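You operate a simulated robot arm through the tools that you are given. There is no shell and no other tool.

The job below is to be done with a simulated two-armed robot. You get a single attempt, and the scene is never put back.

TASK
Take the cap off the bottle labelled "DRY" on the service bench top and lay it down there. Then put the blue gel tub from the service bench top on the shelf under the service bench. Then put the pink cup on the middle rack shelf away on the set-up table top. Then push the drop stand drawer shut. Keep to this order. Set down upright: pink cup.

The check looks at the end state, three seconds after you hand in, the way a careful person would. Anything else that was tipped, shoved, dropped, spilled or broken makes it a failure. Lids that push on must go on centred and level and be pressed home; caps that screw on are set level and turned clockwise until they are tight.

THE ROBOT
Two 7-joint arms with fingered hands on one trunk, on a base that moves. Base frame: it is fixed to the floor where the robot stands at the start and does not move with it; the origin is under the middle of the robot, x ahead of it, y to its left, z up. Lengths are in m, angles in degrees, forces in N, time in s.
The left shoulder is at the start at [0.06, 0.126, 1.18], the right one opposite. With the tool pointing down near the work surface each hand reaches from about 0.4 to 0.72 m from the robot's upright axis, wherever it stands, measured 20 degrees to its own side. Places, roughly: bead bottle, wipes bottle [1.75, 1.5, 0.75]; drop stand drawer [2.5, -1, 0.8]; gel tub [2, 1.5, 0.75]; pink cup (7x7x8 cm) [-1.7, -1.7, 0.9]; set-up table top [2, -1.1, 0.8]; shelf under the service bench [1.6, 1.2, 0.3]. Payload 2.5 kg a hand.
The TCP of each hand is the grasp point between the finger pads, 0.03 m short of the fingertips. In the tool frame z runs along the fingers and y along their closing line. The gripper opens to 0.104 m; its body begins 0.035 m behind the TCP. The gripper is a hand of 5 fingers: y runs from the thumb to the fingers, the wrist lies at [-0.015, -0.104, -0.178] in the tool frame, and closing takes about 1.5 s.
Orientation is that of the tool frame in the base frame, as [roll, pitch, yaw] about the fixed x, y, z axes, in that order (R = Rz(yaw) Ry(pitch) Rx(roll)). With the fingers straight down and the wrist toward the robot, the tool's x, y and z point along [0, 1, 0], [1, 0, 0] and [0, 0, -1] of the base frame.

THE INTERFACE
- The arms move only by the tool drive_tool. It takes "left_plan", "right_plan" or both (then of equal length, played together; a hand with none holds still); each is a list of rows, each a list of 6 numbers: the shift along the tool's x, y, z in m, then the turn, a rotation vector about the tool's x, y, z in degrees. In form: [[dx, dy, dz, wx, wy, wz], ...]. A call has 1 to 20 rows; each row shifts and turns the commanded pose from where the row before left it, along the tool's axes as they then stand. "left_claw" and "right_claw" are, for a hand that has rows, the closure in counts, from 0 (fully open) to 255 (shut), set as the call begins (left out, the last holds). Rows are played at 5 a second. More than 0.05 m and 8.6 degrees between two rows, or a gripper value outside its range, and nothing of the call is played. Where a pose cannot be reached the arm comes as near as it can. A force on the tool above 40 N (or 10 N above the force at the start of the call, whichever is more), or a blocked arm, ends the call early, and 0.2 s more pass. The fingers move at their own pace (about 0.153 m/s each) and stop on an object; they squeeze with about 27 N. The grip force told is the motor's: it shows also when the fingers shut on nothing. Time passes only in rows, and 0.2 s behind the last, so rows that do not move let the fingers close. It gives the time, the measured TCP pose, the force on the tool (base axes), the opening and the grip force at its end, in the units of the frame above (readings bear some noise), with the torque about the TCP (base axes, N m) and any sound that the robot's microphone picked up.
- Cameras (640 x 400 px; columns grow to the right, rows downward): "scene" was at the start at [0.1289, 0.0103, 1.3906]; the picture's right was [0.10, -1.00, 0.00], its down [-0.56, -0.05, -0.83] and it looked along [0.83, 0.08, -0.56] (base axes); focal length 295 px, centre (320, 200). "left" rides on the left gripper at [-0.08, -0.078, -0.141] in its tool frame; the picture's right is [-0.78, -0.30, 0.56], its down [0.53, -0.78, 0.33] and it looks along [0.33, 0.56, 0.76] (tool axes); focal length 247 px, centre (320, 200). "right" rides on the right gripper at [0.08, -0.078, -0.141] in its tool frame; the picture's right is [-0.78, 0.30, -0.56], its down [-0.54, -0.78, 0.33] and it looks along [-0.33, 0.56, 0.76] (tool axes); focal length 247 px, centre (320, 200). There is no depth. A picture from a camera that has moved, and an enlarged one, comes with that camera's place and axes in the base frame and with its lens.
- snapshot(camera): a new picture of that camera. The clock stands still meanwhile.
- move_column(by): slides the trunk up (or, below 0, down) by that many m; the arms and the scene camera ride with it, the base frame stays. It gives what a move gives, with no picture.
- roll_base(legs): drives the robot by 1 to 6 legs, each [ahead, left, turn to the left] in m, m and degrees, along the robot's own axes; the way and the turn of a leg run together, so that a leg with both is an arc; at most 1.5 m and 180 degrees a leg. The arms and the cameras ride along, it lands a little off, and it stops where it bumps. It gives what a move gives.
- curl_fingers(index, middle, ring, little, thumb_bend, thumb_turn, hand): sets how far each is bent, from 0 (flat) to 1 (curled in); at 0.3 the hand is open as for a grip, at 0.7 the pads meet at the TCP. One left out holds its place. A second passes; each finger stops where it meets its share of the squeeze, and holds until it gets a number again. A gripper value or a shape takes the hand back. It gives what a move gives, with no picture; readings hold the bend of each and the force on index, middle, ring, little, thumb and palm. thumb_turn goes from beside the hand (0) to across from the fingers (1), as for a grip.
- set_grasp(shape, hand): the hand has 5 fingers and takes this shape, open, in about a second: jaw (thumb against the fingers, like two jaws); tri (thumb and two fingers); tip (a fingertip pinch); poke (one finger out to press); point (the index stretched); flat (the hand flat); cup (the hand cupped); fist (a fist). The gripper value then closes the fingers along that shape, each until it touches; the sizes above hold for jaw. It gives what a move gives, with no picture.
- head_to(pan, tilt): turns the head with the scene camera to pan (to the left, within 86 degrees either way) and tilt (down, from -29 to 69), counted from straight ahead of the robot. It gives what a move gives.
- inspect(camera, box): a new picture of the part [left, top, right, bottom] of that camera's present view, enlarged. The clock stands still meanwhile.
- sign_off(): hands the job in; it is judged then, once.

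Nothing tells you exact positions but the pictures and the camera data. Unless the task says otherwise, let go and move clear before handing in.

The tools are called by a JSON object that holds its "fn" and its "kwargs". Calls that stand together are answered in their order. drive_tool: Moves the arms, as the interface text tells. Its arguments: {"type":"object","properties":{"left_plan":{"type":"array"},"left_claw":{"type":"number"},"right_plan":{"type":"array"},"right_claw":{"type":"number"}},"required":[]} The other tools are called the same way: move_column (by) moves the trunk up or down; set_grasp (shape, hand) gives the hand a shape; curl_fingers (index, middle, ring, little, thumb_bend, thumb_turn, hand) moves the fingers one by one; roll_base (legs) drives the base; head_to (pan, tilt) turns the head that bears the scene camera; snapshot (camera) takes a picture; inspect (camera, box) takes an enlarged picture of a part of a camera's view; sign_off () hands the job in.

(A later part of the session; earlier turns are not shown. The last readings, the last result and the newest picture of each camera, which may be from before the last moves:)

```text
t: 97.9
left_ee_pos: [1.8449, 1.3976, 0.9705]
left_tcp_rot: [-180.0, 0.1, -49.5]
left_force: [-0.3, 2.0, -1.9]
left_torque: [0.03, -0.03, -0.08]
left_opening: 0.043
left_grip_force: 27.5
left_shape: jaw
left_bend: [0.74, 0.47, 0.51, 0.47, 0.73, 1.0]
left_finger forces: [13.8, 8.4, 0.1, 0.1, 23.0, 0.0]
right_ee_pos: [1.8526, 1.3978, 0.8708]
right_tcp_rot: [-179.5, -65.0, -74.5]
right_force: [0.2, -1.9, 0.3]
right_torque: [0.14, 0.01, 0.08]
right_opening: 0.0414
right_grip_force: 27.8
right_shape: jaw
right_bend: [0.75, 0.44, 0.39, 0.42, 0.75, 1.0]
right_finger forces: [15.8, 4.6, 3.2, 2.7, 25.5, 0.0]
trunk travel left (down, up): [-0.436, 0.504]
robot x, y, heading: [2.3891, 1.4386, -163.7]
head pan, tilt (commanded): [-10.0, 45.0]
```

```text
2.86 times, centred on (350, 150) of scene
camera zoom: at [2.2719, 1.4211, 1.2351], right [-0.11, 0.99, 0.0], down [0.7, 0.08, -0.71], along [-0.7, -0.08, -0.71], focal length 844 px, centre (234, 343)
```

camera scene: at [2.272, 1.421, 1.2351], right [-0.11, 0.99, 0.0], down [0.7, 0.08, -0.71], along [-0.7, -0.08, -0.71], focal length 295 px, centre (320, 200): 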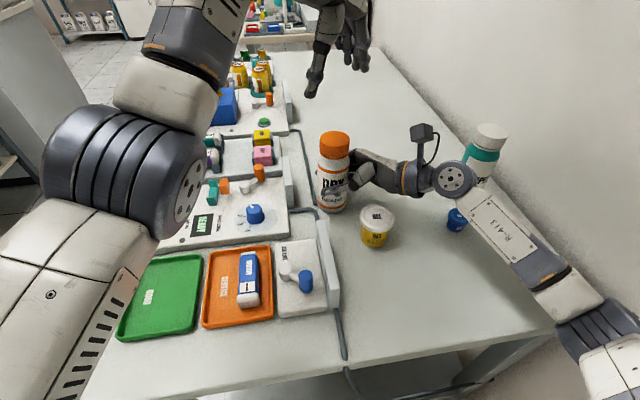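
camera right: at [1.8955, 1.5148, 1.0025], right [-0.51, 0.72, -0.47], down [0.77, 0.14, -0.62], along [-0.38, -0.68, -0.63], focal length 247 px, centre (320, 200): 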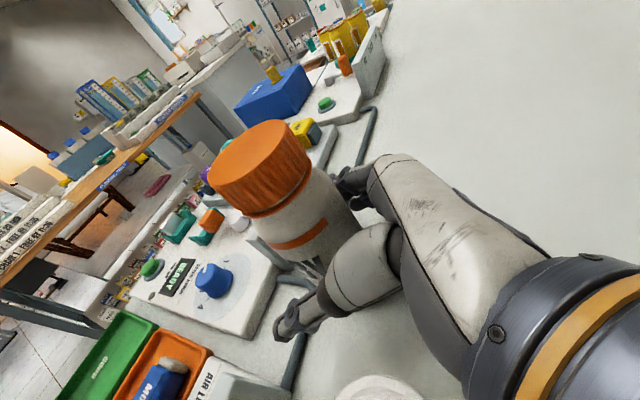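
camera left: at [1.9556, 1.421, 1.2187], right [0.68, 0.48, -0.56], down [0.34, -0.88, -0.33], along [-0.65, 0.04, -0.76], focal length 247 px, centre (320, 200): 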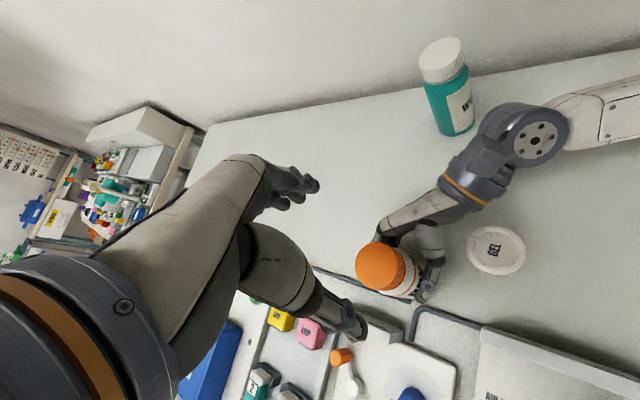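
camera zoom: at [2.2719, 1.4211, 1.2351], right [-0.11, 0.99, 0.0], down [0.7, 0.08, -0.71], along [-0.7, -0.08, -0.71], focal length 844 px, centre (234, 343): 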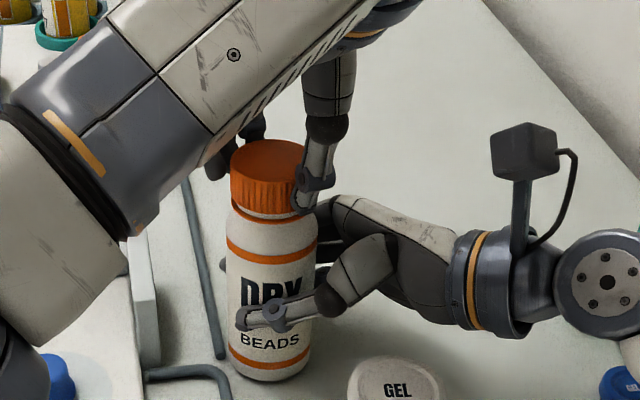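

The neck is now visible under the cap. Next cycle: open, turn back, regrip slightly higher, turn again.

{"fn": "drive_tool", "kwargs": {"left_plan": [[0, 0, 0, 0, 0, 0], [0, 0, 0, 0, 0, 0], [0, 0, 0, 0, 0, 0], [0, 0, 0, 0, 0, 0], [0, 0, -0.0005, 0, 0, 8.4], [0, 0, 0, 0, 0, 8.4], [0, 0, 0, 0, 0, 8.4], [0, 0, 0, 0, 0, 8.4], [0, 0, 0, 0, 0, 8.4], [0, 0, 0, 0, 0, 8.4], [0, 0, 0, 0, 0, 8.4], [0, 0, 0, 0, 0, 8.4], [0, 0, 0, 0, 0, 8.4], [0, 0, 0, 0, 0, 0]], "left_claw": 0}}

{"fn": "inspect", "kwargs": {"camera": "scene", "box": [290, 80, 410, 220]}}

{"fn": "inspect", "kwargs": {"camera": "right", "box": [120, 0, 430, 350]}}

```text
t: 100.9
left_ee_pos: [1.8454, 1.3971, 0.9716]
left_tcp_rot: [180.0, 0.0, -125.4]
left_force: [-1.1, 0.1, -0.6]
left_torque: [0.01, -0.02, 0.01]
left_opening: 0.1038
left_grip_force: 0.0
left_shape: jaw
left_bend: [0.3, 0.3, 0.3, 0.3, 0.3, 0.98]
left_finger forces: [0.0, 0.1, 0.1, 0.0, 0.0, 0.1]
right_ee_pos: [1.8517, 1.3986, 0.8705]
right_tcp_rot: [-179.7, -64.9, -74.1]
right_force: [-0.2, 0.2, -0.5]
right_torque: [0.05, 0.07, -0.02]
right_opening: 0.0411
right_grip_force: 27.3
right_shape: jaw
right_bend: [0.75, 0.44, 0.39, 0.42, 0.75, 1.0]
right_finger forces: [14.5, 4.9, 3.5, 2.4, 25.1, 0.0]
trunk travel left (down, up): [-0.436, 0.504]
robot x, y, heading: [2.394, 1.4395, -163.4]
head pan, tilt (commanded): [-10.0, 45.0]
```

```text
2.86 times, centred on (350, 150) of scene
camera zoom: at [2.272, 1.4211, 1.2351], right [-0.11, 0.99, 0.0], down [0.7, 0.08, -0.71], along [-0.7, -0.08, -0.71], focal length 844 px, centre (234, 343)
```

zoom: 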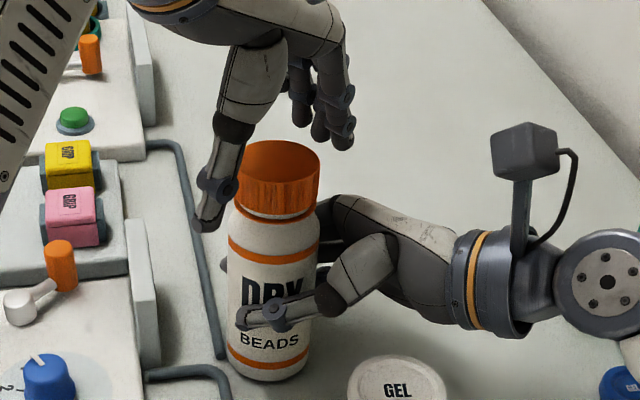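

```text
1.14 times, centred on (275, 175) of right
camera zoom: at [1.8998, 1.5104, 1.0029], right [-0.51, 0.72, -0.47], down [0.77, 0.14, -0.62], along [-0.38, -0.68, -0.63], focal length 282 px, centre (371, 229)
```

zoom: 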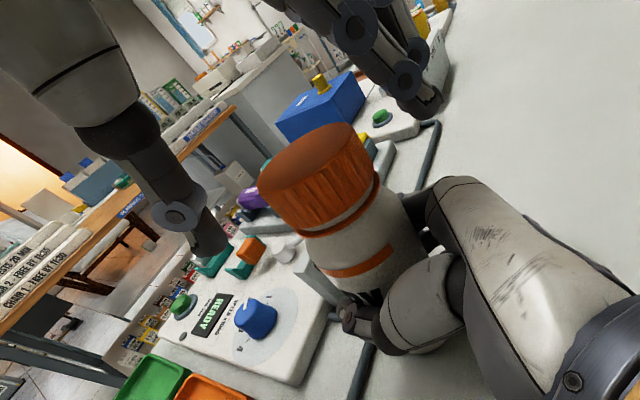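

{"fn": "drive_tool", "kwargs": {"left_plan": [[0, 0, -0.0005, 0, 0, 0], [0, 0, 0, 0, 0, 0], [0, 0, 0, 0, 0, 0], [0, 0, 0, 0, 0, 0], [0, 0, 0, 0, 0, 0], [0, 0, 0, 0, 0, 0], [0, 0, 0, 0, 0, 0], [0, 0, 0, 0, 0, 0], [0, 0, -0.0001, 0, 0, -7.6], [0, 0, -0.0001, 0, 0, -7.6], [0, 0, -0.0001, 0, 0, -7.6], [0, 0, -0.0001, 0, 0, -7.6], [0, 0, -0.0001, 0, 0, -7.6], [0, 0, -0.0001, 0, 0, -7.6], [0, 0, -0.0001, 0, 0, -7.6], [0, 0, -0.0001, 0, 0, -7.6], [0, 0, -0.0001, 0, 0, -7.6], [0, 0, -0.0001, 0, 0, -7.6]], "left_claw": 255}}

{"fn": "inspect", "kwargs": {"camera": "right", "box": [120, 0, 430, 350]}}

{"fn": "inspect", "kwargs": {"camera": "scene", "box": [290, 80, 410, 220]}}

```text
t: 104.7
left_ee_pos: [1.8441, 1.3971, 0.9729]
left_tcp_rot: [180.0, 0.1, -49.1]
left_force: [-0.4, 2.6, -0.5]
left_torque: [0.06, 0.02, -0.02]
left_opening: 0.0436
left_grip_force: 26.9
left_shape: jaw
left_bend: [0.74, 0.46, 0.5, 0.47, 0.73, 1.0]
left_finger forces: [13.7, 8.0, 0.0, 0.0, 23.2, 0.0]
right_ee_pos: [1.8526, 1.3982, 0.8703]
right_tcp_rot: [-179.8, -64.9, -74.2]
right_force: [1.4, -2.6, 0.2]
right_torque: [0.22, 0.02, 0.06]
right_opening: 0.0409
right_grip_force: 26.4
right_shape: jaw
right_bend: [0.75, 0.44, 0.39, 0.42, 0.75, 1.0]
right_finger forces: [15.8, 4.5, 3.2, 2.8, 25.9, 0.1]
trunk travel left (down, up): [-0.436, 0.504]
robot x, y, heading: [2.3918, 1.4403, -163.7]
head pan, tilt (commanded): [-10.0, 45.0]
```

```text
1.14 times, centred on (275, 175) of right
camera zoom: at [1.9, 1.5103, 1.0028], right [-0.51, 0.72, -0.47], down [0.77, 0.15, -0.62], along [-0.38, -0.68, -0.63], focal length 282 px, centre (371, 229)
```

zoom: 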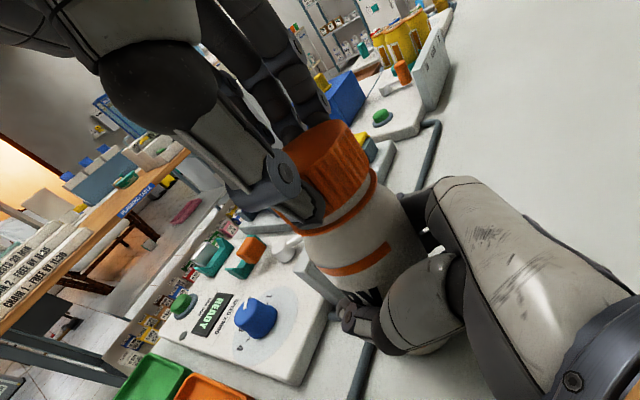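

```text
2.86 times, centred on (350, 150) of scene
camera zoom: at [2.272, 1.4211, 1.2351], right [-0.11, 0.99, 0.0], down [0.7, 0.08, -0.71], along [-0.7, -0.08, -0.71], focal length 844 px, centre (234, 343)
```

zoom: 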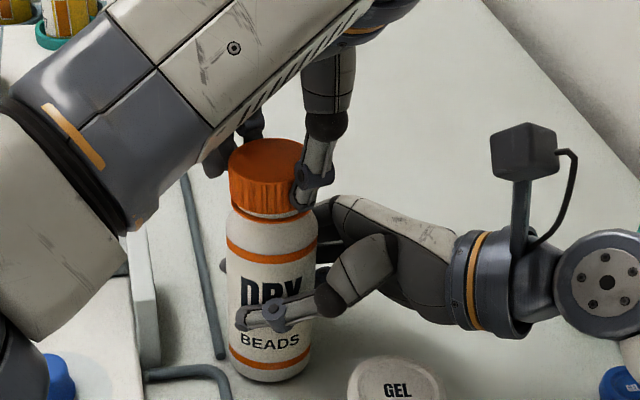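

{"fn": "drive_tool", "kwargs": {"left_plan": [[0, 0, 0, 0, 0, 0], [0, 0, 0, 0, 0, 0], [0, 0, 0, 0, 0, 0], [0, 0, 0, 0, 0, 0], [0, 0, -0.0005, 0, 0, 8.4], [0, 0, 0, 0, 0, 8.4], [0, 0, 0, 0, 0, 8.4], [0, 0, 0, 0, 0, 8.4], [0, 0, 0, 0, 0, 8.4], [0, 0, 0, 0, 0, 8.4], [0, 0, 0, 0, 0, 8.4], [0, 0, 0, 0, 0, 8.4], [0, 0, 0, 0, 0, 8.4], [0, 0, 0, 0, 0, 0]], "left_claw": 0}}

{"fn": "drive_tool", "kwargs": {"left_plan": [[0, 0, -0.0005, 0, 0, 0], [0, 0, 0, 0, 0, 0], [0, 0, 0, 0, 0, 0], [0, 0, 0, 0, 0, 0], [0, 0, 0, 0, 0, 0], [0, 0, 0, 0, 0, 0], [0, 0, 0, 0, 0, 0], [0, 0, 0, 0, 0, 0], [0, 0, -0.0001, 0, 0, -7.6], [0, 0, -0.0001, 0, 0, -7.6], [0, 0, -0.0001, 0, 0, -7.6], [0, 0, -0.0001, 0, 0, -7.6], [0, 0, -0.0001, 0, 0, -7.6], [0, 0, -0.0001, 0, 0, -7.6], [0, 0, -0.0001, 0, 0, -7.6], [0, 0, -0.0001, 0, 0, -7.6], [0, 0, -0.0001, 0, 0, -7.6], [0, 0, -0.0001, 0, 0, -7.6]], "left_claw": 255}}

{"fn": "inspect", "kwargs": {"camera": "right", "box": [120, 0, 430, 350]}}

{"fn": "inspect", "kwargs": {"camera": "scene", "box": [290, 80, 410, 220]}}

```text
t: 107.7
left_ee_pos: [1.8451, 1.3982, 0.9732]
left_tcp_rot: [-180.0, 0.0, -125.0]
left_force: [0.9, 0.7, -0.2]
left_torque: [-0.03, 0.02, -0.01]
left_opening: 0.1036
left_grip_force: 0.0
left_shape: jaw
left_bend: [0.3, 0.3, 0.3, 0.3, 0.3, 0.98]
left_finger forces: [0.0, 0.0, 0.0, 0.0, 0.1, 0.0]
right_ee_pos: [1.8524, 1.3988, 0.8718]
right_tcp_rot: [-179.5, -64.9, -74.4]
right_force: [0.2, 1.2, 0.0]
right_torque: [0.04, 0.04, 0.0]
right_opening: 0.041
right_grip_force: 27.3
right_shape: jaw
right_bend: [0.75, 0.44, 0.39, 0.43, 0.75, 1.0]
right_finger forces: [14.5, 4.6, 3.6, 2.6, 25.2, 0.0]
trunk travel left (down, up): [-0.436, 0.504]
robot x, y, heading: [2.3897, 1.4373, -163.6]
head pan, tilt (commanded): [-10.0, 45.0]
```

```text
t: 111.5
left_ee_pos: [1.8458, 1.3968, 0.9754]
left_tcp_rot: [-180.0, 0.2, -48.8]
left_force: [-0.2, 1.5, 0.0]
left_torque: [0.01, 0.05, 0.0]
left_opening: 0.0431
left_grip_force: 27.2
left_shape: jaw
left_bend: [0.74, 0.47, 0.51, 0.47, 0.73, 1.0]
left_finger forces: [14.6, 7.7, 0.0, 0.0, 23.2, 0.0]
right_ee_pos: [1.8534, 1.3988, 0.87]
right_tcp_rot: [-179.4, -64.9, -74.4]
right_force: [1.8, -2.4, -0.2]
right_torque: [0.21, 0.07, 0.03]
right_opening: 0.0404
right_grip_force: 27.7
right_shape: jaw
right_bend: [0.75, 0.44, 0.39, 0.43, 0.75, 1.0]
right_finger forces: [15.6, 4.2, 3.2, 2.9, 26.0, 0.0]
trunk travel left (down, up): [-0.436, 0.504]
robot x, y, heading: [2.3892, 1.4397, -163.8]
head pan, tilt (commanded): [-10.0, 45.0]
```

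```text
1.14 times, centred on (275, 175) of right
camera zoom: at [1.9, 1.5103, 1.0028], right [-0.51, 0.72, -0.47], down [0.77, 0.14, -0.62], along [-0.38, -0.68, -0.63], focal length 282 px, centre (371, 229)
```

zoom: 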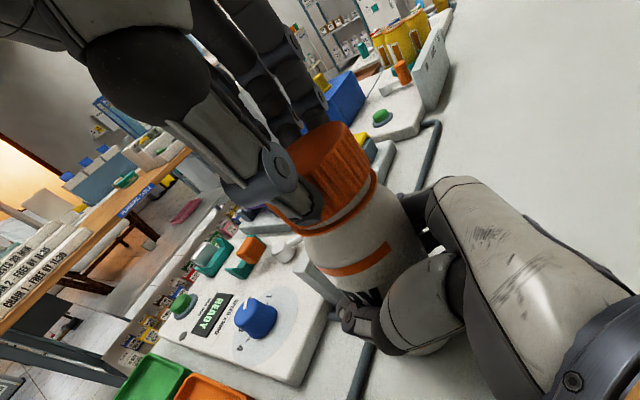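

```text
2.86 times, centred on (350, 150) of scene
camera zoom: at [2.272, 1.4211, 1.2351], right [-0.11, 0.99, 0.0], down [0.7, 0.08, -0.71], along [-0.7, -0.08, -0.71], focal length 844 px, centre (234, 343)
```

zoom: 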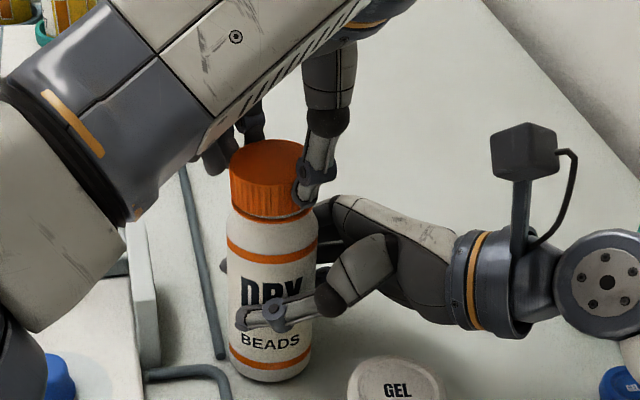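

About 308° turned. I test with a gentle 6 mm lift, watching for pull on the bottle.

{"fn": "drive_tool", "kwargs": {"left_plan": [[0, 0, -0.002, 0, 0, 0], [0, 0, -0.002, 0, 0, 0], [0, 0, -0.002, 0, 0, 0], [0, 0, 0, 0, 0, 0]]}}

{"fn": "inspect", "kwargs": {"camera": "right", "box": [120, 0, 430, 350]}}

{"fn": "inspect", "kwargs": {"camera": "scene", "box": [290, 80, 410, 220]}}

```text
t: 112.5
left_ee_pos: [1.8444, 1.3967, 0.9801]
left_tcp_rot: [-180.0, -0.1, -49.0]
left_force: [-1.0, 2.5, -1.6]
left_torque: [0.04, 0.01, 0.06]
left_opening: 0.0433
left_grip_force: 26.8
left_shape: jaw
left_bend: [0.74, 0.47, 0.51, 0.47, 0.73, 1.0]
left_finger forces: [14.9, 7.9, 0.0, 0.1, 23.0, 0.0]
right_ee_pos: [1.8528, 1.3988, 0.8708]
right_tcp_rot: [-179.7, -64.8, -74.3]
right_force: [1.5, -2.7, 0.3]
right_torque: [0.22, 0.1, 0.01]
right_opening: 0.0403
right_grip_force: 26.6
right_shape: jaw
right_bend: [0.75, 0.44, 0.39, 0.43, 0.75, 1.0]
right_finger forces: [15.3, 4.3, 3.4, 3.2, 26.4, 0.0]
trunk travel left (down, up): [-0.436, 0.504]
robot x, y, heading: [2.3914, 1.4402, -163.8]
head pan, tilt (commanded): [-10.0, 45.0]
```

```text
1.14 times, centred on (275, 175) of right
camera zoom: at [1.8998, 1.5104, 1.0028], right [-0.51, 0.72, -0.47], down [0.77, 0.14, -0.62], along [-0.38, -0.68, -0.63], focal length 282 px, centre (371, 229)
```

zoom: 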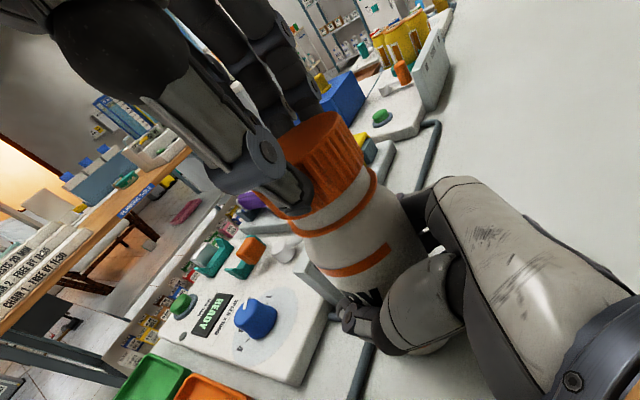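

```text
2.86 times, centred on (350, 150) of scene
camera zoom: at [2.2718, 1.421, 1.2351], right [-0.11, 0.99, 0.0], down [0.7, 0.08, -0.71], along [-0.7, -0.08, -0.71], focal length 844 px, centre (234, 343)
```

zoom: 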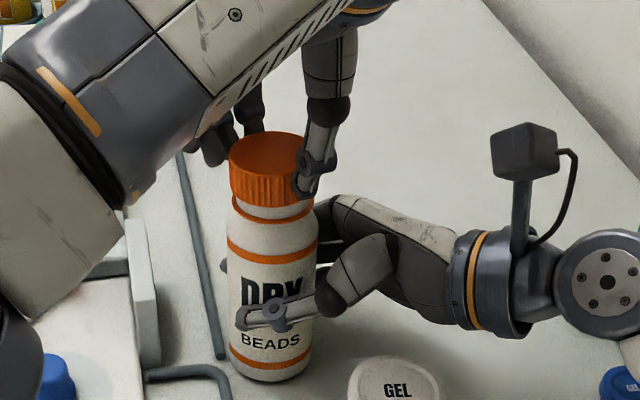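

The cap comes up freely with no pull on the bottle. I lift it straight up further.

{"fn": "drive_tool", "kwargs": {"left_plan": [[0, 0, -0.006, 0, 0, 0], [0, 0, -0.008, 0, 0, 0], [0, 0, -0.012, 0, 0, 0], [0, 0, -0.02, 0, 0, 0], [0, 0, -0.025, 0, 0, 0], [0, 0, -0.03, 0, 0, 0], [0, 0, 0, 0, 0, 0]]}}

{"fn": "snapshot", "kwargs": {"camera": "right"}}

{"fn": "snapshot", "kwargs": {"camera": "scene"}}

{"fn": "snapshot", "kwargs": {"camera": "left"}}

```text
t: 114.1
left_ee_pos: [1.848, 1.3806, 1.0577]
left_tcp_rot: [-180.0, 0.0, -49.0]
left_force: [-0.2, -0.1, 0.1]
left_torque: [0.02, -0.01, 0.0]
left_opening: 0.043
left_grip_force: 27.1
left_shape: jaw
left_bend: [0.74, 0.47, 0.51, 0.47, 0.73, 1.0]
left_finger forces: [14.6, 8.5, 0.0, 0.0, 22.9, 0.0]
left hand out of reach, approached as far as the arm can: row 5, 6
right_ee_pos: [1.8518, 1.3991, 0.87]
right_tcp_rot: [-179.4, -64.9, -74.5]
right_force: [0.0, -0.8, -0.3]
right_torque: [0.07, 0.03, -0.06]
right_opening: 0.0408
right_grip_force: 26.5
right_shape: jaw
right_bend: [0.75, 0.44, 0.39, 0.43, 0.75, 1.0]
right_finger forces: [14.8, 4.5, 3.4, 2.2, 25.5, 0.0]
trunk travel left (down, up): [-0.436, 0.504]
robot x, y, heading: [2.3897, 1.4405, -163.6]
head pan, tilt (commanded): [-10.0, 45.0]
```

```text
taken
camera right: at [1.8999, 1.5104, 1.003], right [-0.51, 0.72, -0.47], down [0.77, 0.14, -0.62], along [-0.38, -0.68, -0.63], focal length 247 px, centre (320, 200)
```

right: 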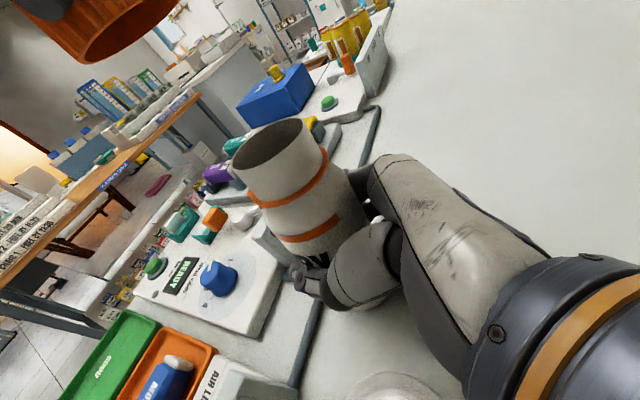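

```text
taken
camera scene: at [2.272, 1.421, 1.2351], right [-0.11, 0.99, 0.0], down [0.7, 0.08, -0.71], along [-0.7, -0.08, -0.71], focal length 295 px, centre (320, 200)
```

scene: 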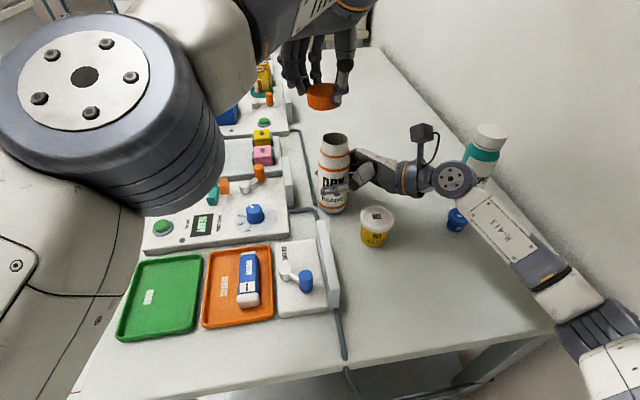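

```text
taken
camera left: at [1.854, 1.4921, 1.1973], right [-0.29, 0.78, -0.56], down [0.94, 0.11, -0.33], along [-0.2, -0.62, -0.76], focal length 247 px, centre (320, 200)
```

left: 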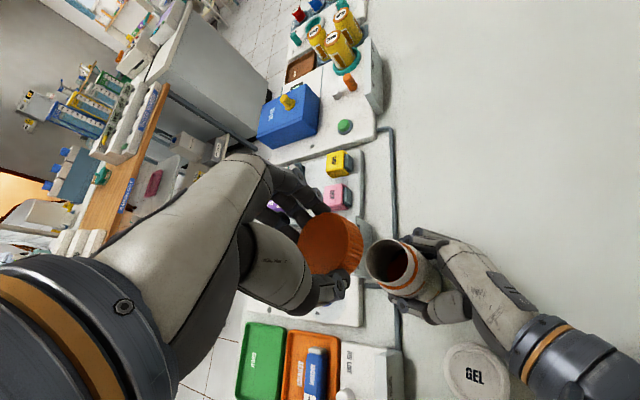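

The cap is off and DRY stands open. Next I release DRY with the right hand and raise the trunk so the hand clears it straight upward.

{"fn": "drive_tool", "kwargs": {"right_plan": [[0, 0, 0, 0, 0, 0], [0, 0, 0, 0, 0, 0], [0, 0, 0, 0, 0, 0], [0, 0, 0, 0, 0, 0], [0, 0, 0, 0, 0, 0]], "right_claw": 0}}

{"fn": "move_column", "kwargs": {"by": 0.19}}

{"fn": "snapshot", "kwargs": {"camera": "scene"}}

{"fn": "snapshot", "kwargs": {"camera": "left"}}

```text
t: 115.3
left_ee_pos: [1.8468, 1.3815, 1.0571]
left_tcp_rot: [179.9, -0.1, -48.9]
left_force: [0.5, 0.2, 0.1]
left_torque: [-0.02, 0.01, 0.01]
left_opening: 0.0431
left_grip_force: 27.1
left_shape: jaw
left_bend: [0.74, 0.47, 0.51, 0.47, 0.73, 1.0]
left_finger forces: [14.6, 8.5, 0.0, 0.1, 22.9, 0.1]
right_ee_pos: [1.8515, 1.3983, 0.87]
right_tcp_rot: [-179.7, -64.9, -74.1]
right_force: [-0.3, 0.0, 0.5]
right_torque: [0.01, 0.02, 0.01]
right_opening: 0.1036
right_grip_force: 0.2
right_shape: jaw
right_bend: [0.3, 0.3, 0.3, 0.3, 0.3, 0.98]
right_finger forces: [0.0, 0.0, 0.1, 0.1, 0.1, 0.1]
trunk travel left (down, up): [-0.436, 0.504]
robot x, y, heading: [2.3918, 1.4393, -163.8]
head pan, tilt (commanded): [-10.0, 45.0]
```

```text
t: 117.3
left_ee_pos: [1.8484, 1.3811, 1.2464]
left_tcp_rot: [180.0, 0.0, -48.9]
left_force: [0.5, -0.5, -0.4]
left_torque: [0.01, -0.02, -0.01]
left_opening: 0.0432
left_grip_force: 27.1
left_shape: jaw
left_bend: [0.74, 0.47, 0.51, 0.47, 0.73, 1.0]
left_finger forces: [14.6, 8.5, 0.0, 0.0, 22.9, 0.0]
right_ee_pos: [1.8512, 1.3985, 1.0606]
right_tcp_rot: [-179.2, -65.0, -74.7]
right_force: [0.1, 0.6, -0.4]
right_torque: [0.0, 0.02, -0.02]
right_opening: 0.1036
right_grip_force: 0.1
right_shape: jaw
right_bend: [0.3, 0.3, 0.3, 0.3, 0.3, 0.98]
right_finger forces: [0.0, 0.0, 0.0, 0.1, 0.1, 0.0]
trunk travel left (down, up): [-0.626, 0.314]
robot x, y, heading: [2.3891, 1.4375, -163.9]
head pan, tilt (commanded): [-10.0, 45.0]
```

```text
taken
camera scene: at [2.272, 1.4211, 1.4251], right [-0.11, 0.99, 0.0], down [0.7, 0.08, -0.71], along [-0.7, -0.08, -0.71], focal length 295 px, centre (320, 200)
```

scene: 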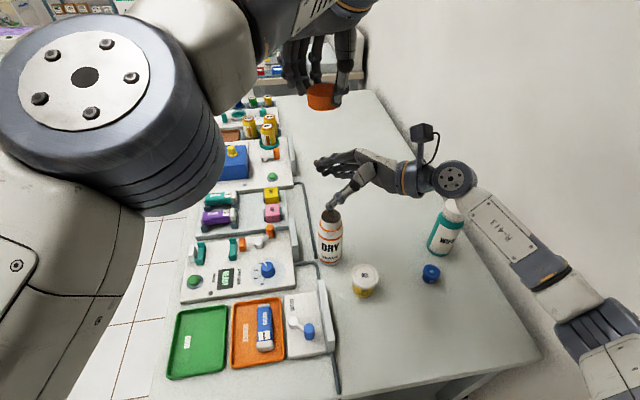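

```text
taken
camera left: at [1.8538, 1.4923, 1.3869], right [-0.29, 0.78, -0.56], down [0.94, 0.11, -0.33], along [-0.2, -0.62, -0.76], focal length 247 px, centre (320, 200)
```

left: 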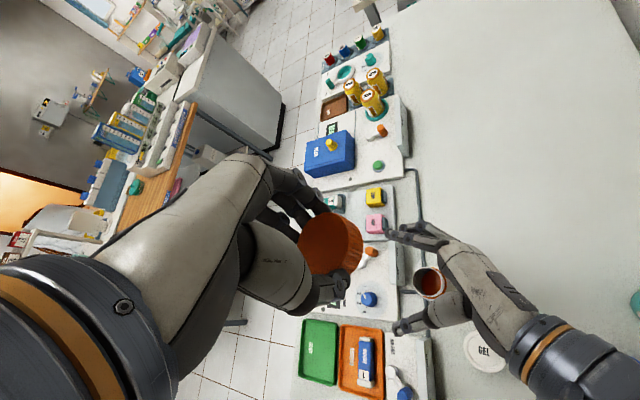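

DRY stands upright and open. I lift the right hand well clear and bring it back to a fingers-down pose, away to the right, so the left hand can lay the cap on the clear bench area right of DRY.

{"fn": "drive_tool", "kwargs": {"right_plan": [[0.03625, 0, -0.0169, 0, 0, 0], [0.03625, 0, -0.0169, 0, 0, 0], [0.03625, 0, -0.0169, 0, 0, 0], [0, 0, 0, 0, 0, 0]]}}

{"fn": "drive_tool", "kwargs": {"right_plan": [[0, 0, 0, 0, -8.1, 0], [0, 0, 0, 0, -8.1, 0], [0, 0, 0, 0, -8.1, 0], [0, 0, 0, 0, -8.1, 0], [0, 0, 0, 0, -8.1, 0], [0, 0, 0, 0, -8.1, 0], [0, 0, 0, 0, -8.1, 0], [0, 0, 0, 0, -8.3, 0], [0, 0, 0, 0, 0, 0]]}}

{"fn": "snapshot", "kwargs": {"camera": "scene"}}

```text
t: 118.3
left_ee_pos: [1.8477, 1.3809, 1.2476]
left_tcp_rot: [-179.9, 0.0, -48.9]
left_force: [0.1, -0.1, -0.5]
left_torque: [-0.01, 0.03, 0.03]
left_opening: 0.0429
left_grip_force: 27.0
left_shape: jaw
left_bend: [0.74, 0.47, 0.51, 0.47, 0.73, 1.0]
left_finger forces: [14.6, 8.5, 0.0, 0.0, 23.0, 0.1]
right_ee_pos: [1.8528, 1.3976, 1.1811]
right_tcp_rot: [-179.5, -64.9, -74.4]
right_force: [0.0, 0.2, 0.1]
right_torque: [-0.01, -0.04, 0.02]
right_opening: 0.1033
right_grip_force: 0.1
right_shape: jaw
right_bend: [0.3, 0.3, 0.3, 0.3, 0.3, 0.98]
right_finger forces: [0.1, 0.0, 0.1, 0.0, 0.0, 0.0]
trunk travel left (down, up): [-0.626, 0.314]
robot x, y, heading: [2.3908, 1.4381, -163.7]
head pan, tilt (commanded): [-10.0, 45.0]
```

```text
t: 120.3
left_ee_pos: [1.8467, 1.3684, 1.2515]
left_tcp_rot: [179.9, 0.4, -47.2]
left_force: [3.2, -6.2, -0.4]
left_torque: [-0.01, 0.02, -0.29]
left_opening: 0.0413
left_grip_force: 26.9
left_shape: jaw
left_bend: [0.74, 0.46, 0.5, 0.47, 0.73, 1.0]
left_finger forces: [15.8, 8.9, 3.4, 0.1, 27.6, 0.0]
right_ee_pos: [1.8475, 1.4065, 1.1797]
right_tcp_rot: [-179.6, 0.2, -75.0]
right_force: [-2.9, 7.4, -0.2]
right_torque: [-0.52, -0.2, 0.18]
right_opening: 0.104
right_grip_force: 0.1
right_shape: jaw
right_bend: [0.3, 0.3, 0.3, 0.3, 0.3, 0.98]
right_finger forces: [0.0, 0.0, 0.1, 0.0, 0.0, 0.0]
trunk travel left (down, up): [-0.626, 0.314]
robot x, y, heading: [2.392, 1.4375, -163.8]
head pan, tilt (commanded): [-10.0, 45.0]
stopped in row 9 (left hand): the force on the tool passed its limit at 42 N (the readings are from after the stop); the commanded pose is now the measured one
```

```text
taken
camera scene: at [2.272, 1.4214, 1.4251], right [-0.11, 0.99, 0.0], down [0.7, 0.08, -0.71], along [-0.7, -0.08, -0.71], focal length 295 px, centre (320, 200)
```

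scene: 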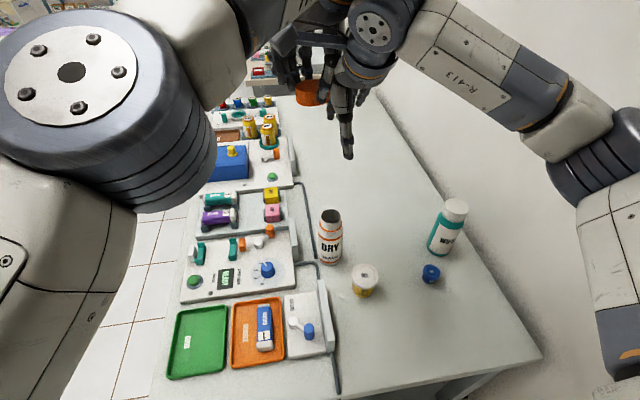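

My mistake: the two hands touched while the right hand turned. I separate them by moving the right hand away to the right.

{"fn": "drive_tool", "kwargs": {"right_plan": [[-0.015, 0, 0, 0, 0, 0], [-0.02, 0, 0, 0, 0, 0], [-0.03, 0, 0, 0, 0, 0], [-0.035, 0, 0, 0, 0, 0], [-0.035, 0, 0, 0, 0, 0], [0, 0, 0, 0, 0, 0]]}}

{"fn": "snapshot", "kwargs": {"camera": "scene"}}

{"fn": "snapshot", "kwargs": {"camera": "left"}}

```text
t: 121.7
left_ee_pos: [1.8458, 1.3685, 1.2507]
left_tcp_rot: [-180.0, 0.6, -47.4]
left_force: [0.1, 0.2, 0.0]
left_torque: [-0.01, 0.01, 0.02]
left_opening: 0.0421
left_grip_force: 26.7
left_shape: jaw
left_bend: [0.74, 0.47, 0.52, 0.47, 0.73, 1.0]
left_finger forces: [16.4, 8.3, 0.3, 0.0, 24.4, 0.0]
right_ee_pos: [1.8135, 1.5354, 1.1799]
right_tcp_rot: [-179.7, 0.2, -74.9]
right_force: [0.6, 1.0, 0.8]
right_torque: [0.0, 0.0, -0.02]
right_opening: 0.1042
right_grip_force: 0.1
right_shape: jaw
right_bend: [0.3, 0.3, 0.3, 0.3, 0.3, 0.98]
right_finger forces: [0.0, 0.0, 0.0, 0.1, 0.1, 0.0]
trunk travel left (down, up): [-0.626, 0.314]
robot x, y, heading: [2.3856, 1.4404, -163.7]
head pan, tilt (commanded): [-10.0, 45.0]
```

```text
taken
camera scene: at [2.2721, 1.4207, 1.4251], right [-0.11, 0.99, 0.0], down [0.7, 0.08, -0.71], along [-0.7, -0.08, -0.71], focal length 295 px, centre (320, 200)
```

scene: 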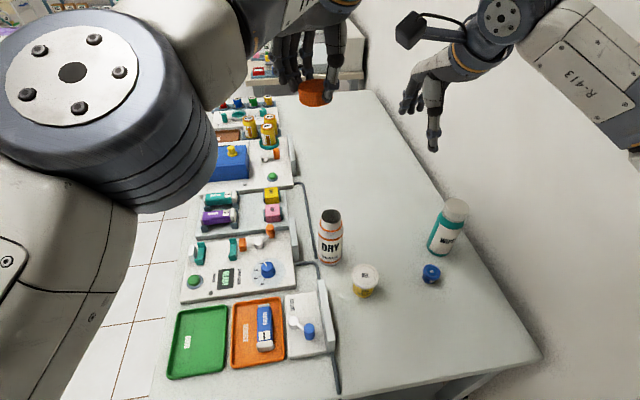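

```text
taken
camera left: at [1.849, 1.4787, 1.3924], right [-0.31, 0.78, -0.55], down [0.93, 0.13, -0.34], along [-0.19, -0.62, -0.76], focal length 247 px, centre (320, 200)
```

left: 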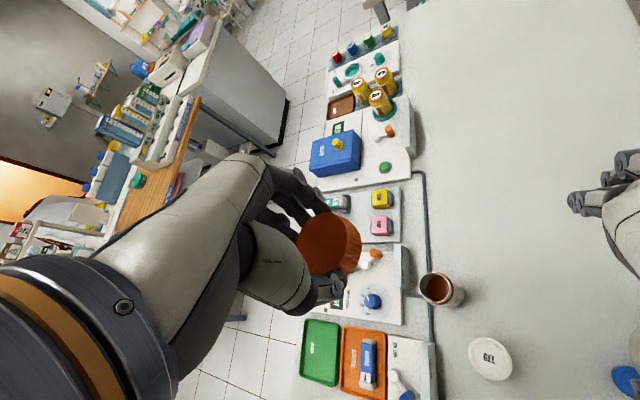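

Separated; the cap is still held and nothing was disturbed. I park the right hand further back and higher.

{"fn": "drive_tool", "kwargs": {"right_plan": [[-0.01, -0.03, -0.015, 0, 0, 0], [-0.01, -0.03, -0.015, 0, 0, 0], [-0.01, -0.03, -0.015, 0, 0, 0], [-0.01, -0.03, -0.015, 0, 0, 0], [0, 0, 0, 0, 0, 0]]}}

{"fn": "snapshot", "kwargs": {"camera": "scene"}}

```text
t: 122.9
left_ee_pos: [1.8447, 1.3689, 1.2505]
left_tcp_rot: [180.0, 0.6, -47.4]
left_force: [0.8, -0.4, -0.3]
left_torque: [0.01, 0.01, -0.01]
left_opening: 0.042
left_grip_force: 27.2
left_shape: jaw
left_bend: [0.74, 0.47, 0.52, 0.47, 0.73, 1.0]
left_finger forces: [16.3, 8.3, 0.3, 0.0, 24.3, 0.1]
right_ee_pos: [1.9201, 1.6084, 1.2402]
right_tcp_rot: [-179.6, 0.1, -75.0]
right_force: [0.3, 0.5, 0.6]
right_torque: [0.0, -0.01, 0.0]
right_opening: 0.104
right_grip_force: 0.1
right_shape: jaw
right_bend: [0.3, 0.3, 0.3, 0.3, 0.3, 0.98]
right_finger forces: [0.1, 0.0, 0.1, 0.0, 0.0, 0.0]
trunk travel left (down, up): [-0.626, 0.314]
robot x, y, heading: [2.3865, 1.4386, -163.7]
head pan, tilt (commanded): [-10.0, 45.0]
```

```text
taken
camera scene: at [2.2718, 1.4209, 1.4251], right [-0.11, 0.99, 0.0], down [0.7, 0.08, -0.71], along [-0.7, -0.08, -0.71], focal length 295 px, centre (320, 200)
```

scene: 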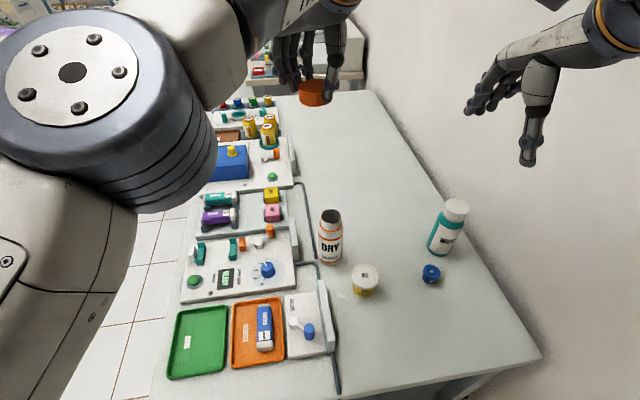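

{"fn": "drive_tool", "kwargs": {"left_plan": [[0, 0, 0.02, 0, 0, 8.4], [0, 0, 0.02, 0, 0, 8.4], [0, 0, 0.02, 0, 0, 8.4], [0, 0, 0.02, 0, 0, 8.4], [0, 0, 0.02, 0, 0, 8.4], [0, 0, 0.02, 0, 0, 8.4], [0, 0, 0.02, 0, 0, 8.4], [0, 0, 0.01, 0, 0, 8.4], [0, 0, 0, 0, 0, 0]], "right_plan": [[0, 0, -0.02, 0, 0, 0], [0, 0, -0.02, 0, 0, 0], [0, 0, -0.02, 0, 0, 0], [0, 0, -0.02, 0, 0, 0], [0, 0, 0, 0, 0, 0], [0, 0, 0, 0, 0, 0], [0, 0, 0, 0, 0, 0], [0, 0, 0, 0, 0, 0], [0, 0, 0, 0, 0, 0]]}}

{"fn": "snapshot", "kwargs": {"camera": "scene"}}

{"fn": "snapshot", "kwargs": {"camera": "left"}}

```text
t: 124.9
left_ee_pos: [1.8442, 1.3707, 1.1009]
left_tcp_rot: [179.6, 0.2, -114.7]
left_force: [-0.5, 0.2, -0.1]
left_torque: [0.01, 0.01, 0.01]
left_opening: 0.0421
left_grip_force: 26.8
left_shape: jaw
left_bend: [0.74, 0.47, 0.52, 0.47, 0.73, 1.0]
left_finger forces: [16.5, 8.3, 0.2, 0.1, 24.1, 0.0]
right_ee_pos: [1.9178, 1.6052, 1.3202]
right_tcp_rot: [-179.6, 0.1, -74.7]
right_force: [0.6, 0.3, 0.8]
right_torque: [0.03, -0.06, 0.01]
right_opening: 0.1038
right_grip_force: 0.0
right_shape: jaw
right_bend: [0.3, 0.3, 0.3, 0.3, 0.3, 0.98]
right_finger forces: [0.0, 0.0, 0.0, 0.0, 0.0, 0.0]
trunk travel left (down, up): [-0.626, 0.314]
robot x, y, heading: [2.3903, 1.4392, -163.8]
head pan, tilt (commanded): [-10.0, 45.0]
```

```text
taken
camera scene: at [2.2721, 1.4211, 1.4251], right [-0.11, 0.99, 0.0], down [0.7, 0.08, -0.71], along [-0.7, -0.08, -0.71], focal length 295 px, centre (320, 200)
```

scene: 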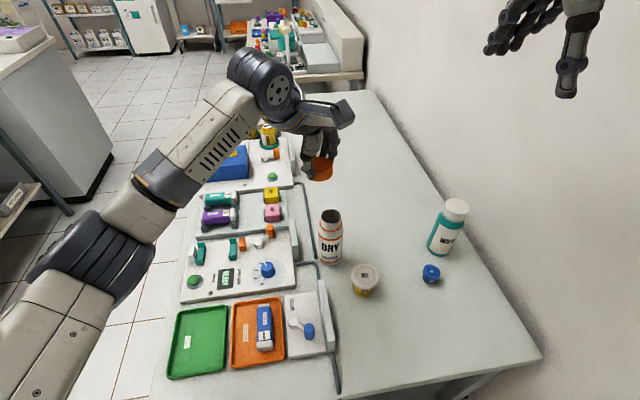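

```text
taken
camera left: at [1.9487, 1.4092, 1.2407], right [0.59, 0.59, -0.56], down [0.48, -0.81, -0.34], along [-0.65, -0.07, -0.76], focal length 247 px, centre (320, 200)
```

left: 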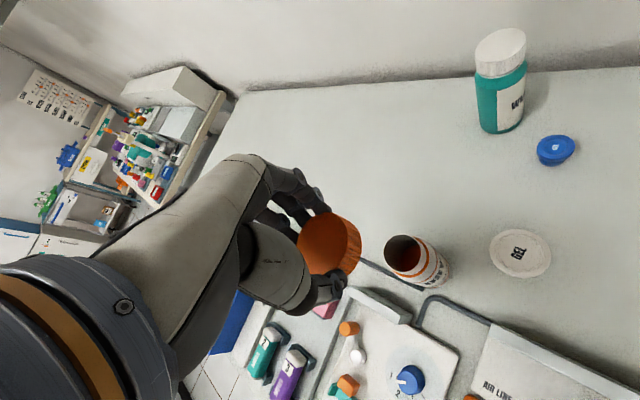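

Clear. I move the cap over the free spot right of DRY (about (1.815, 1.503)).

{"fn": "drive_tool", "kwargs": {"left_plan": [[-0.0216, 0.0165, 0, 0, 0, 0], [-0.0216, 0.0165, 0, 0, 0, 0], [-0.0216, 0.0165, 0, 0, 0, 0], [-0.0216, 0.0165, 0, 0, 0, 0], [-0.0216, 0.0165, 0, 0, 0, 0], [0, 0, 0, 0, 0, 0]]}}

{"fn": "snapshot", "kwargs": {"camera": "scene"}}

{"fn": "snapshot", "kwargs": {"camera": "left"}}

```text
t: 126.3
left_ee_pos: [1.8182, 1.5047, 1.1018]
left_tcp_rot: [179.6, 0.0, -116.1]
left_force: [0.6, 0.8, 0.5]
left_torque: [-0.02, -0.03, -0.02]
left_opening: 0.042
left_grip_force: 27.0
left_shape: jaw
left_bend: [0.74, 0.47, 0.52, 0.47, 0.73, 1.0]
left_finger forces: [16.4, 8.4, 0.2, 0.0, 24.1, 0.1]
left hand out of reach, approached as far as the arm can: row 5
right_ee_pos: [1.9183, 1.6052, 1.3204]
right_tcp_rot: [-179.6, 0.1, -74.8]
right_force: [-0.2, -0.2, -1.2]
right_torque: [0.02, 0.0, 0.0]
right_opening: 0.1039
right_grip_force: 0.1
right_shape: jaw
right_bend: [0.3, 0.3, 0.3, 0.3, 0.3, 0.98]
right_finger forces: [0.0, 0.1, 0.1, 0.0, 0.0, 0.1]
trunk travel left (down, up): [-0.626, 0.314]
robot x, y, heading: [2.3908, 1.4405, -163.7]
head pan, tilt (commanded): [-10.0, 45.0]
```

```text
taken
camera scene: at [2.2718, 1.4208, 1.4251], right [-0.11, 0.99, 0.0], down [0.7, 0.08, -0.71], along [-0.7, -0.08, -0.71], focal length 295 px, centre (320, 200)
```

scene: 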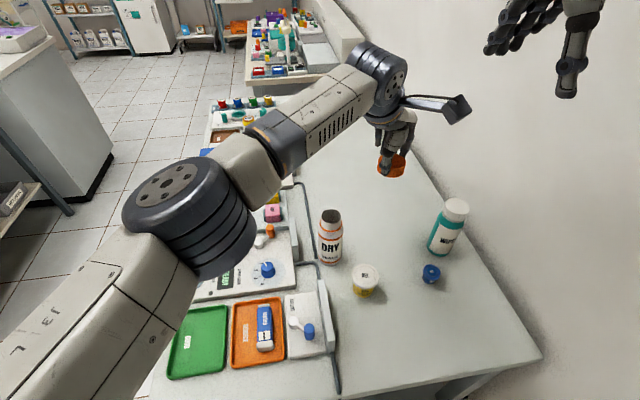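

```text
taken
camera left: at [1.9253, 1.5418, 1.2423], right [0.6, 0.57, -0.56], down [0.46, -0.82, -0.34], along [-0.65, -0.05, -0.76], focal length 247 px, centre (320, 200)
```

left: 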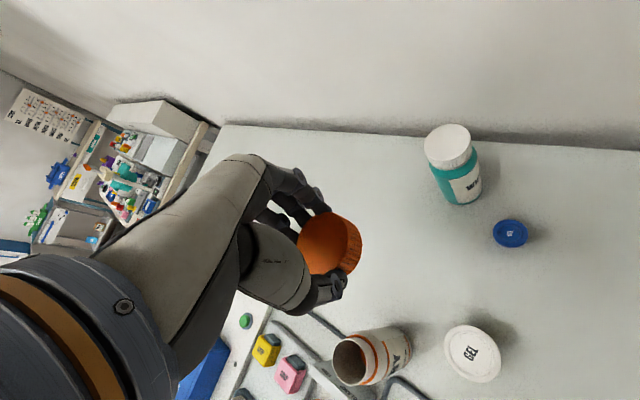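

The spot is just at the limit of reach, so I drive 4 cm closer to get a margin; both hands are high and clear.

{"fn": "roll_base", "kwargs": {"legs": [[0.04, 0, 0]]}}

{"fn": "snapshot", "kwargs": {"camera": "scene"}}

```text
t: 127.2
left_ee_pos: [1.7812, 1.4941, 1.1016]
left_tcp_rot: [179.7, 0.1, -116.1]
left_force: [0.7, -0.2, -0.5]
left_torque: [0.01, -0.04, -0.02]
left_opening: 0.0421
left_grip_force: 27.0
left_shape: jaw
left_bend: [0.74, 0.47, 0.52, 0.47, 0.73, 1.0]
left_finger forces: [16.4, 8.4, 0.2, 0.1, 24.1, 0.0]
right_ee_pos: [1.878, 1.5935, 1.3196]
right_tcp_rot: [-179.6, 0.0, -74.9]
right_force: [-0.4, -0.9, -0.3]
right_torque: [-0.01, -0.02, -0.02]
right_opening: 0.1042
right_grip_force: 0.1
right_shape: jaw
right_bend: [0.3, 0.3, 0.3, 0.3, 0.3, 0.98]
right_finger forces: [0.0, 0.0, 0.0, 0.1, 0.0, 0.0]
trunk travel left (down, up): [-0.626, 0.314]
robot x, y, heading: [2.3499, 1.4301, -163.6]
head pan, tilt (commanded): [-10.0, 45.0]
```

```text
taken
camera scene: at [2.232, 1.4094, 1.425], right [-0.11, 0.99, 0.0], down [0.7, 0.08, -0.71], along [-0.7, -0.08, -0.71], focal length 295 px, centre (320, 200)
```

scene: 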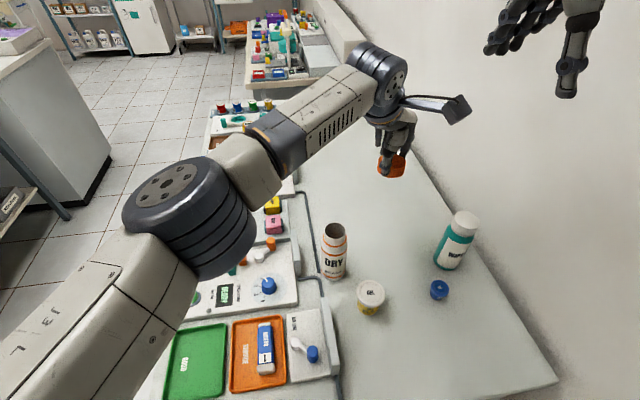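

This spot (about 12 cm from DRY, clear on all sides) is good. I fine-tune the hand and then lower the trunk most of the way.

{"fn": "drive_tool", "kwargs": {"left_plan": [[-0.0089, 0.0081, 0, 0, 0, -6], [0, 0, 0, 0, 0, 0]]}}

{"fn": "move_column", "kwargs": {"by": -0.15}}

{"fn": "snapshot", "kwargs": {"camera": "scene"}}

{"fn": "snapshot", "kwargs": {"camera": "left"}}

{"fn": "snapshot", "kwargs": {"camera": "right"}}

```text
t: 127.8
left_ee_pos: [1.7852, 1.4954, 1.0918]
left_tcp_rot: [179.7, 0.2, -110.1]
left_force: [-0.3, -0.4, -0.6]
left_torque: [0.01, 0.03, -0.04]
left_opening: 0.042
left_grip_force: 27.1
left_shape: jaw
left_bend: [0.74, 0.47, 0.52, 0.47, 0.73, 1.0]
left_finger forces: [16.3, 8.4, 0.3, 0.1, 24.1, 0.0]
left hand out of reach, approached as far as the arm can: row 1
right_ee_pos: [1.8782, 1.5936, 1.3206]
right_tcp_rot: [-179.8, 0.1, -74.8]
right_force: [-0.1, -0.2, 0.0]
right_torque: [-0.02, 0.02, 0.0]
right_opening: 0.1039
right_grip_force: 0.0
right_shape: jaw
right_bend: [0.3, 0.3, 0.3, 0.3, 0.3, 0.98]
right_finger forces: [0.1, 0.0, 0.0, 0.0, 0.0, 0.0]
trunk travel left (down, up): [-0.626, 0.314]
robot x, y, heading: [2.3547, 1.4299, -163.4]
head pan, tilt (commanded): [-10.0, 45.0]
```

```text
t: 129.5
left_ee_pos: [1.7852, 1.4966, 0.9428]
left_tcp_rot: [179.7, 0.1, -110.2]
left_force: [0.4, -0.5, -0.8]
left_torque: [0.03, -0.03, 0.03]
left_opening: 0.0421
left_grip_force: 27.0
left_shape: jaw
left_bend: [0.74, 0.47, 0.52, 0.47, 0.73, 1.0]
left_finger forces: [16.4, 8.5, 0.2, 0.0, 24.2, 0.0]
right_ee_pos: [1.8791, 1.5961, 1.1714]
right_tcp_rot: [-179.7, 0.1, -74.8]
right_force: [-0.1, -0.3, -1.0]
right_torque: [-0.01, 0.02, -0.02]
right_opening: 0.104
right_grip_force: 0.0
right_shape: jaw
right_bend: [0.3, 0.3, 0.3, 0.3, 0.3, 0.98]
right_finger forces: [0.0, 0.0, 0.0, 0.0, 0.1, 0.1]
trunk travel left (down, up): [-0.476, 0.464]
robot x, y, heading: [2.3512, 1.4312, -163.8]
head pan, tilt (commanded): [-10.0, 45.0]
```

```text
taken
camera scene: at [2.2334, 1.4097, 1.2752], right [-0.11, 0.99, 0.0], down [0.7, 0.08, -0.71], along [-0.7, -0.08, -0.71], focal length 295 px, centre (320, 200)
```

scene: 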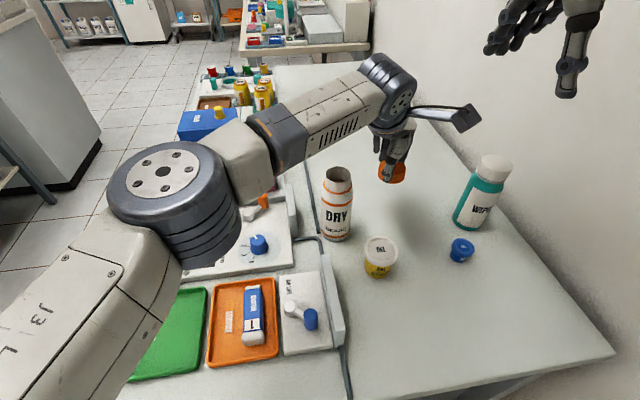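

```text
taken
camera left: at [1.8869, 1.5441, 1.0819], right [0.54, 0.63, -0.56], down [0.54, -0.77, -0.34], along [-0.64, -0.12, -0.76], focal length 247 px, centre (320, 200)
```

left: 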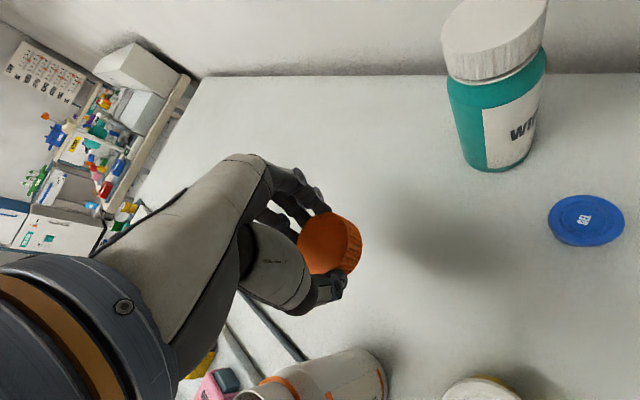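

```text
taken
camera right: at [1.9742, 1.5365, 1.3122], right [-0.49, 0.67, 0.56], down [0.61, 0.72, -0.33], along [-0.62, 0.18, -0.76], focal length 247 px, centre (320, 200)
```

right: 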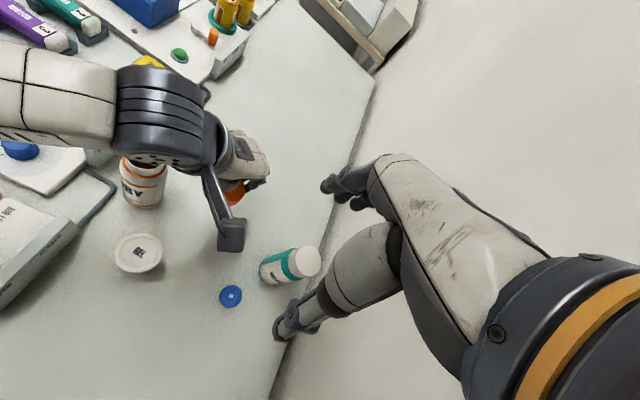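

{"fn": "move_column", "kwargs": {"by": -0.06}}

{"fn": "snapshot", "kwargs": {"camera": "scene"}}

{"fn": "inspect", "kwargs": {"camera": "scene", "box": [280, 60, 480, 260]}}

{"fn": "inspect", "kwargs": {"camera": "right", "box": [60, 40, 360, 340]}}

```text
t: 130.5
left_ee_pos: [1.786, 1.4953, 0.8816]
left_tcp_rot: [179.5, 0.1, -110.0]
left_force: [0.2, 0.4, 0.3]
left_torque: [0.02, -0.02, 0.06]
left_opening: 0.0422
left_grip_force: 27.3
left_shape: jaw
left_bend: [0.74, 0.47, 0.52, 0.47, 0.73, 1.0]
left_finger forces: [16.3, 8.3, 0.2, 0.0, 24.1, 0.0]
right_ee_pos: [1.8789, 1.594, 1.111]
right_tcp_rot: [-179.6, 0.1, -74.8]
right_force: [-0.2, 0.1, 0.3]
right_torque: [-0.01, -0.01, 0.02]
right_opening: 0.1042
right_grip_force: 0.0
right_shape: jaw
right_bend: [0.3, 0.3, 0.3, 0.3, 0.3, 0.98]
right_finger forces: [0.1, 0.0, 0.1, 0.0, 0.0, 0.1]
trunk travel left (down, up): [-0.416, 0.524]
robot x, y, heading: [2.3508, 1.4271, -163.9]
head pan, tilt (commanded): [-10.0, 45.0]
```

```text
taken
camera scene: at [2.2335, 1.4097, 1.2151], right [-0.11, 0.99, 0.0], down [0.7, 0.08, -0.71], along [-0.7, -0.08, -0.71], focal length 295 px, centre (320, 200)
```

scene: 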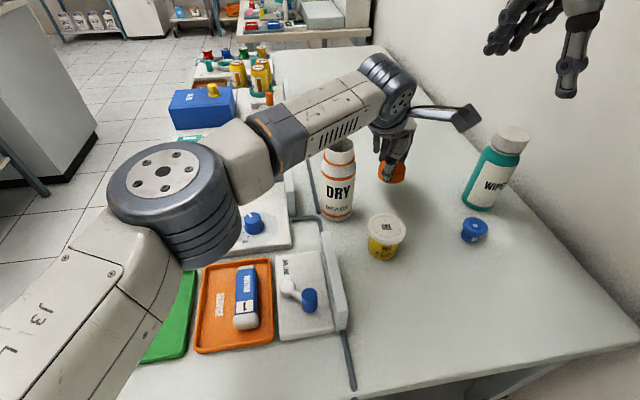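

```text
2.00 times, centred on (380, 160) of scene
camera zoom: at [2.2335, 1.4097, 1.2151], right [-0.11, 0.99, 0.0], down [0.7, 0.08, -0.71], along [-0.7, -0.08, -0.71], focal length 591 px, centre (200, 280)
```

zoom: 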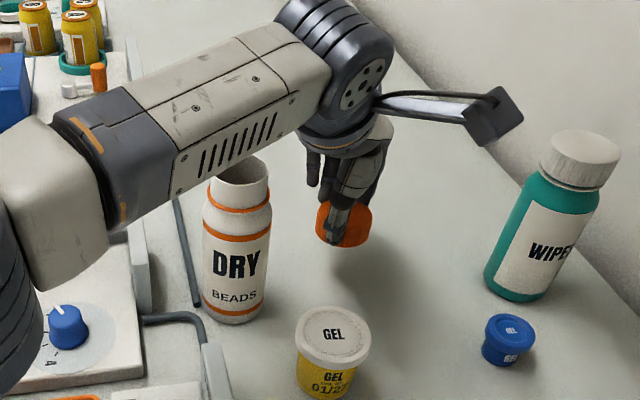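

```text
1.33 times, centred on (210, 190) of right
camera zoom: at [1.9742, 1.5365, 1.2522], right [-0.49, 0.67, 0.56], down [0.61, 0.72, -0.33], along [-0.62, 0.18, -0.76], focal length 329 px, centre (467, 213)
```

zoom: 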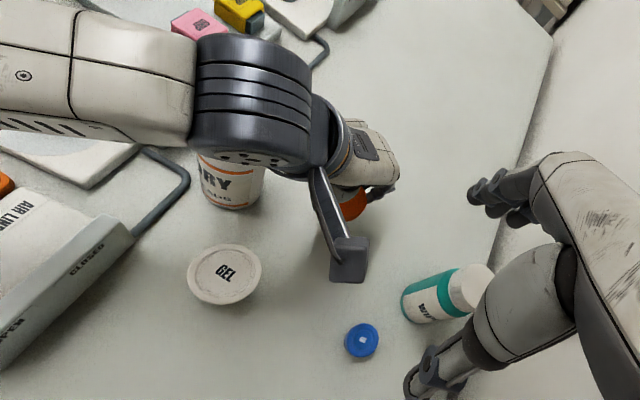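

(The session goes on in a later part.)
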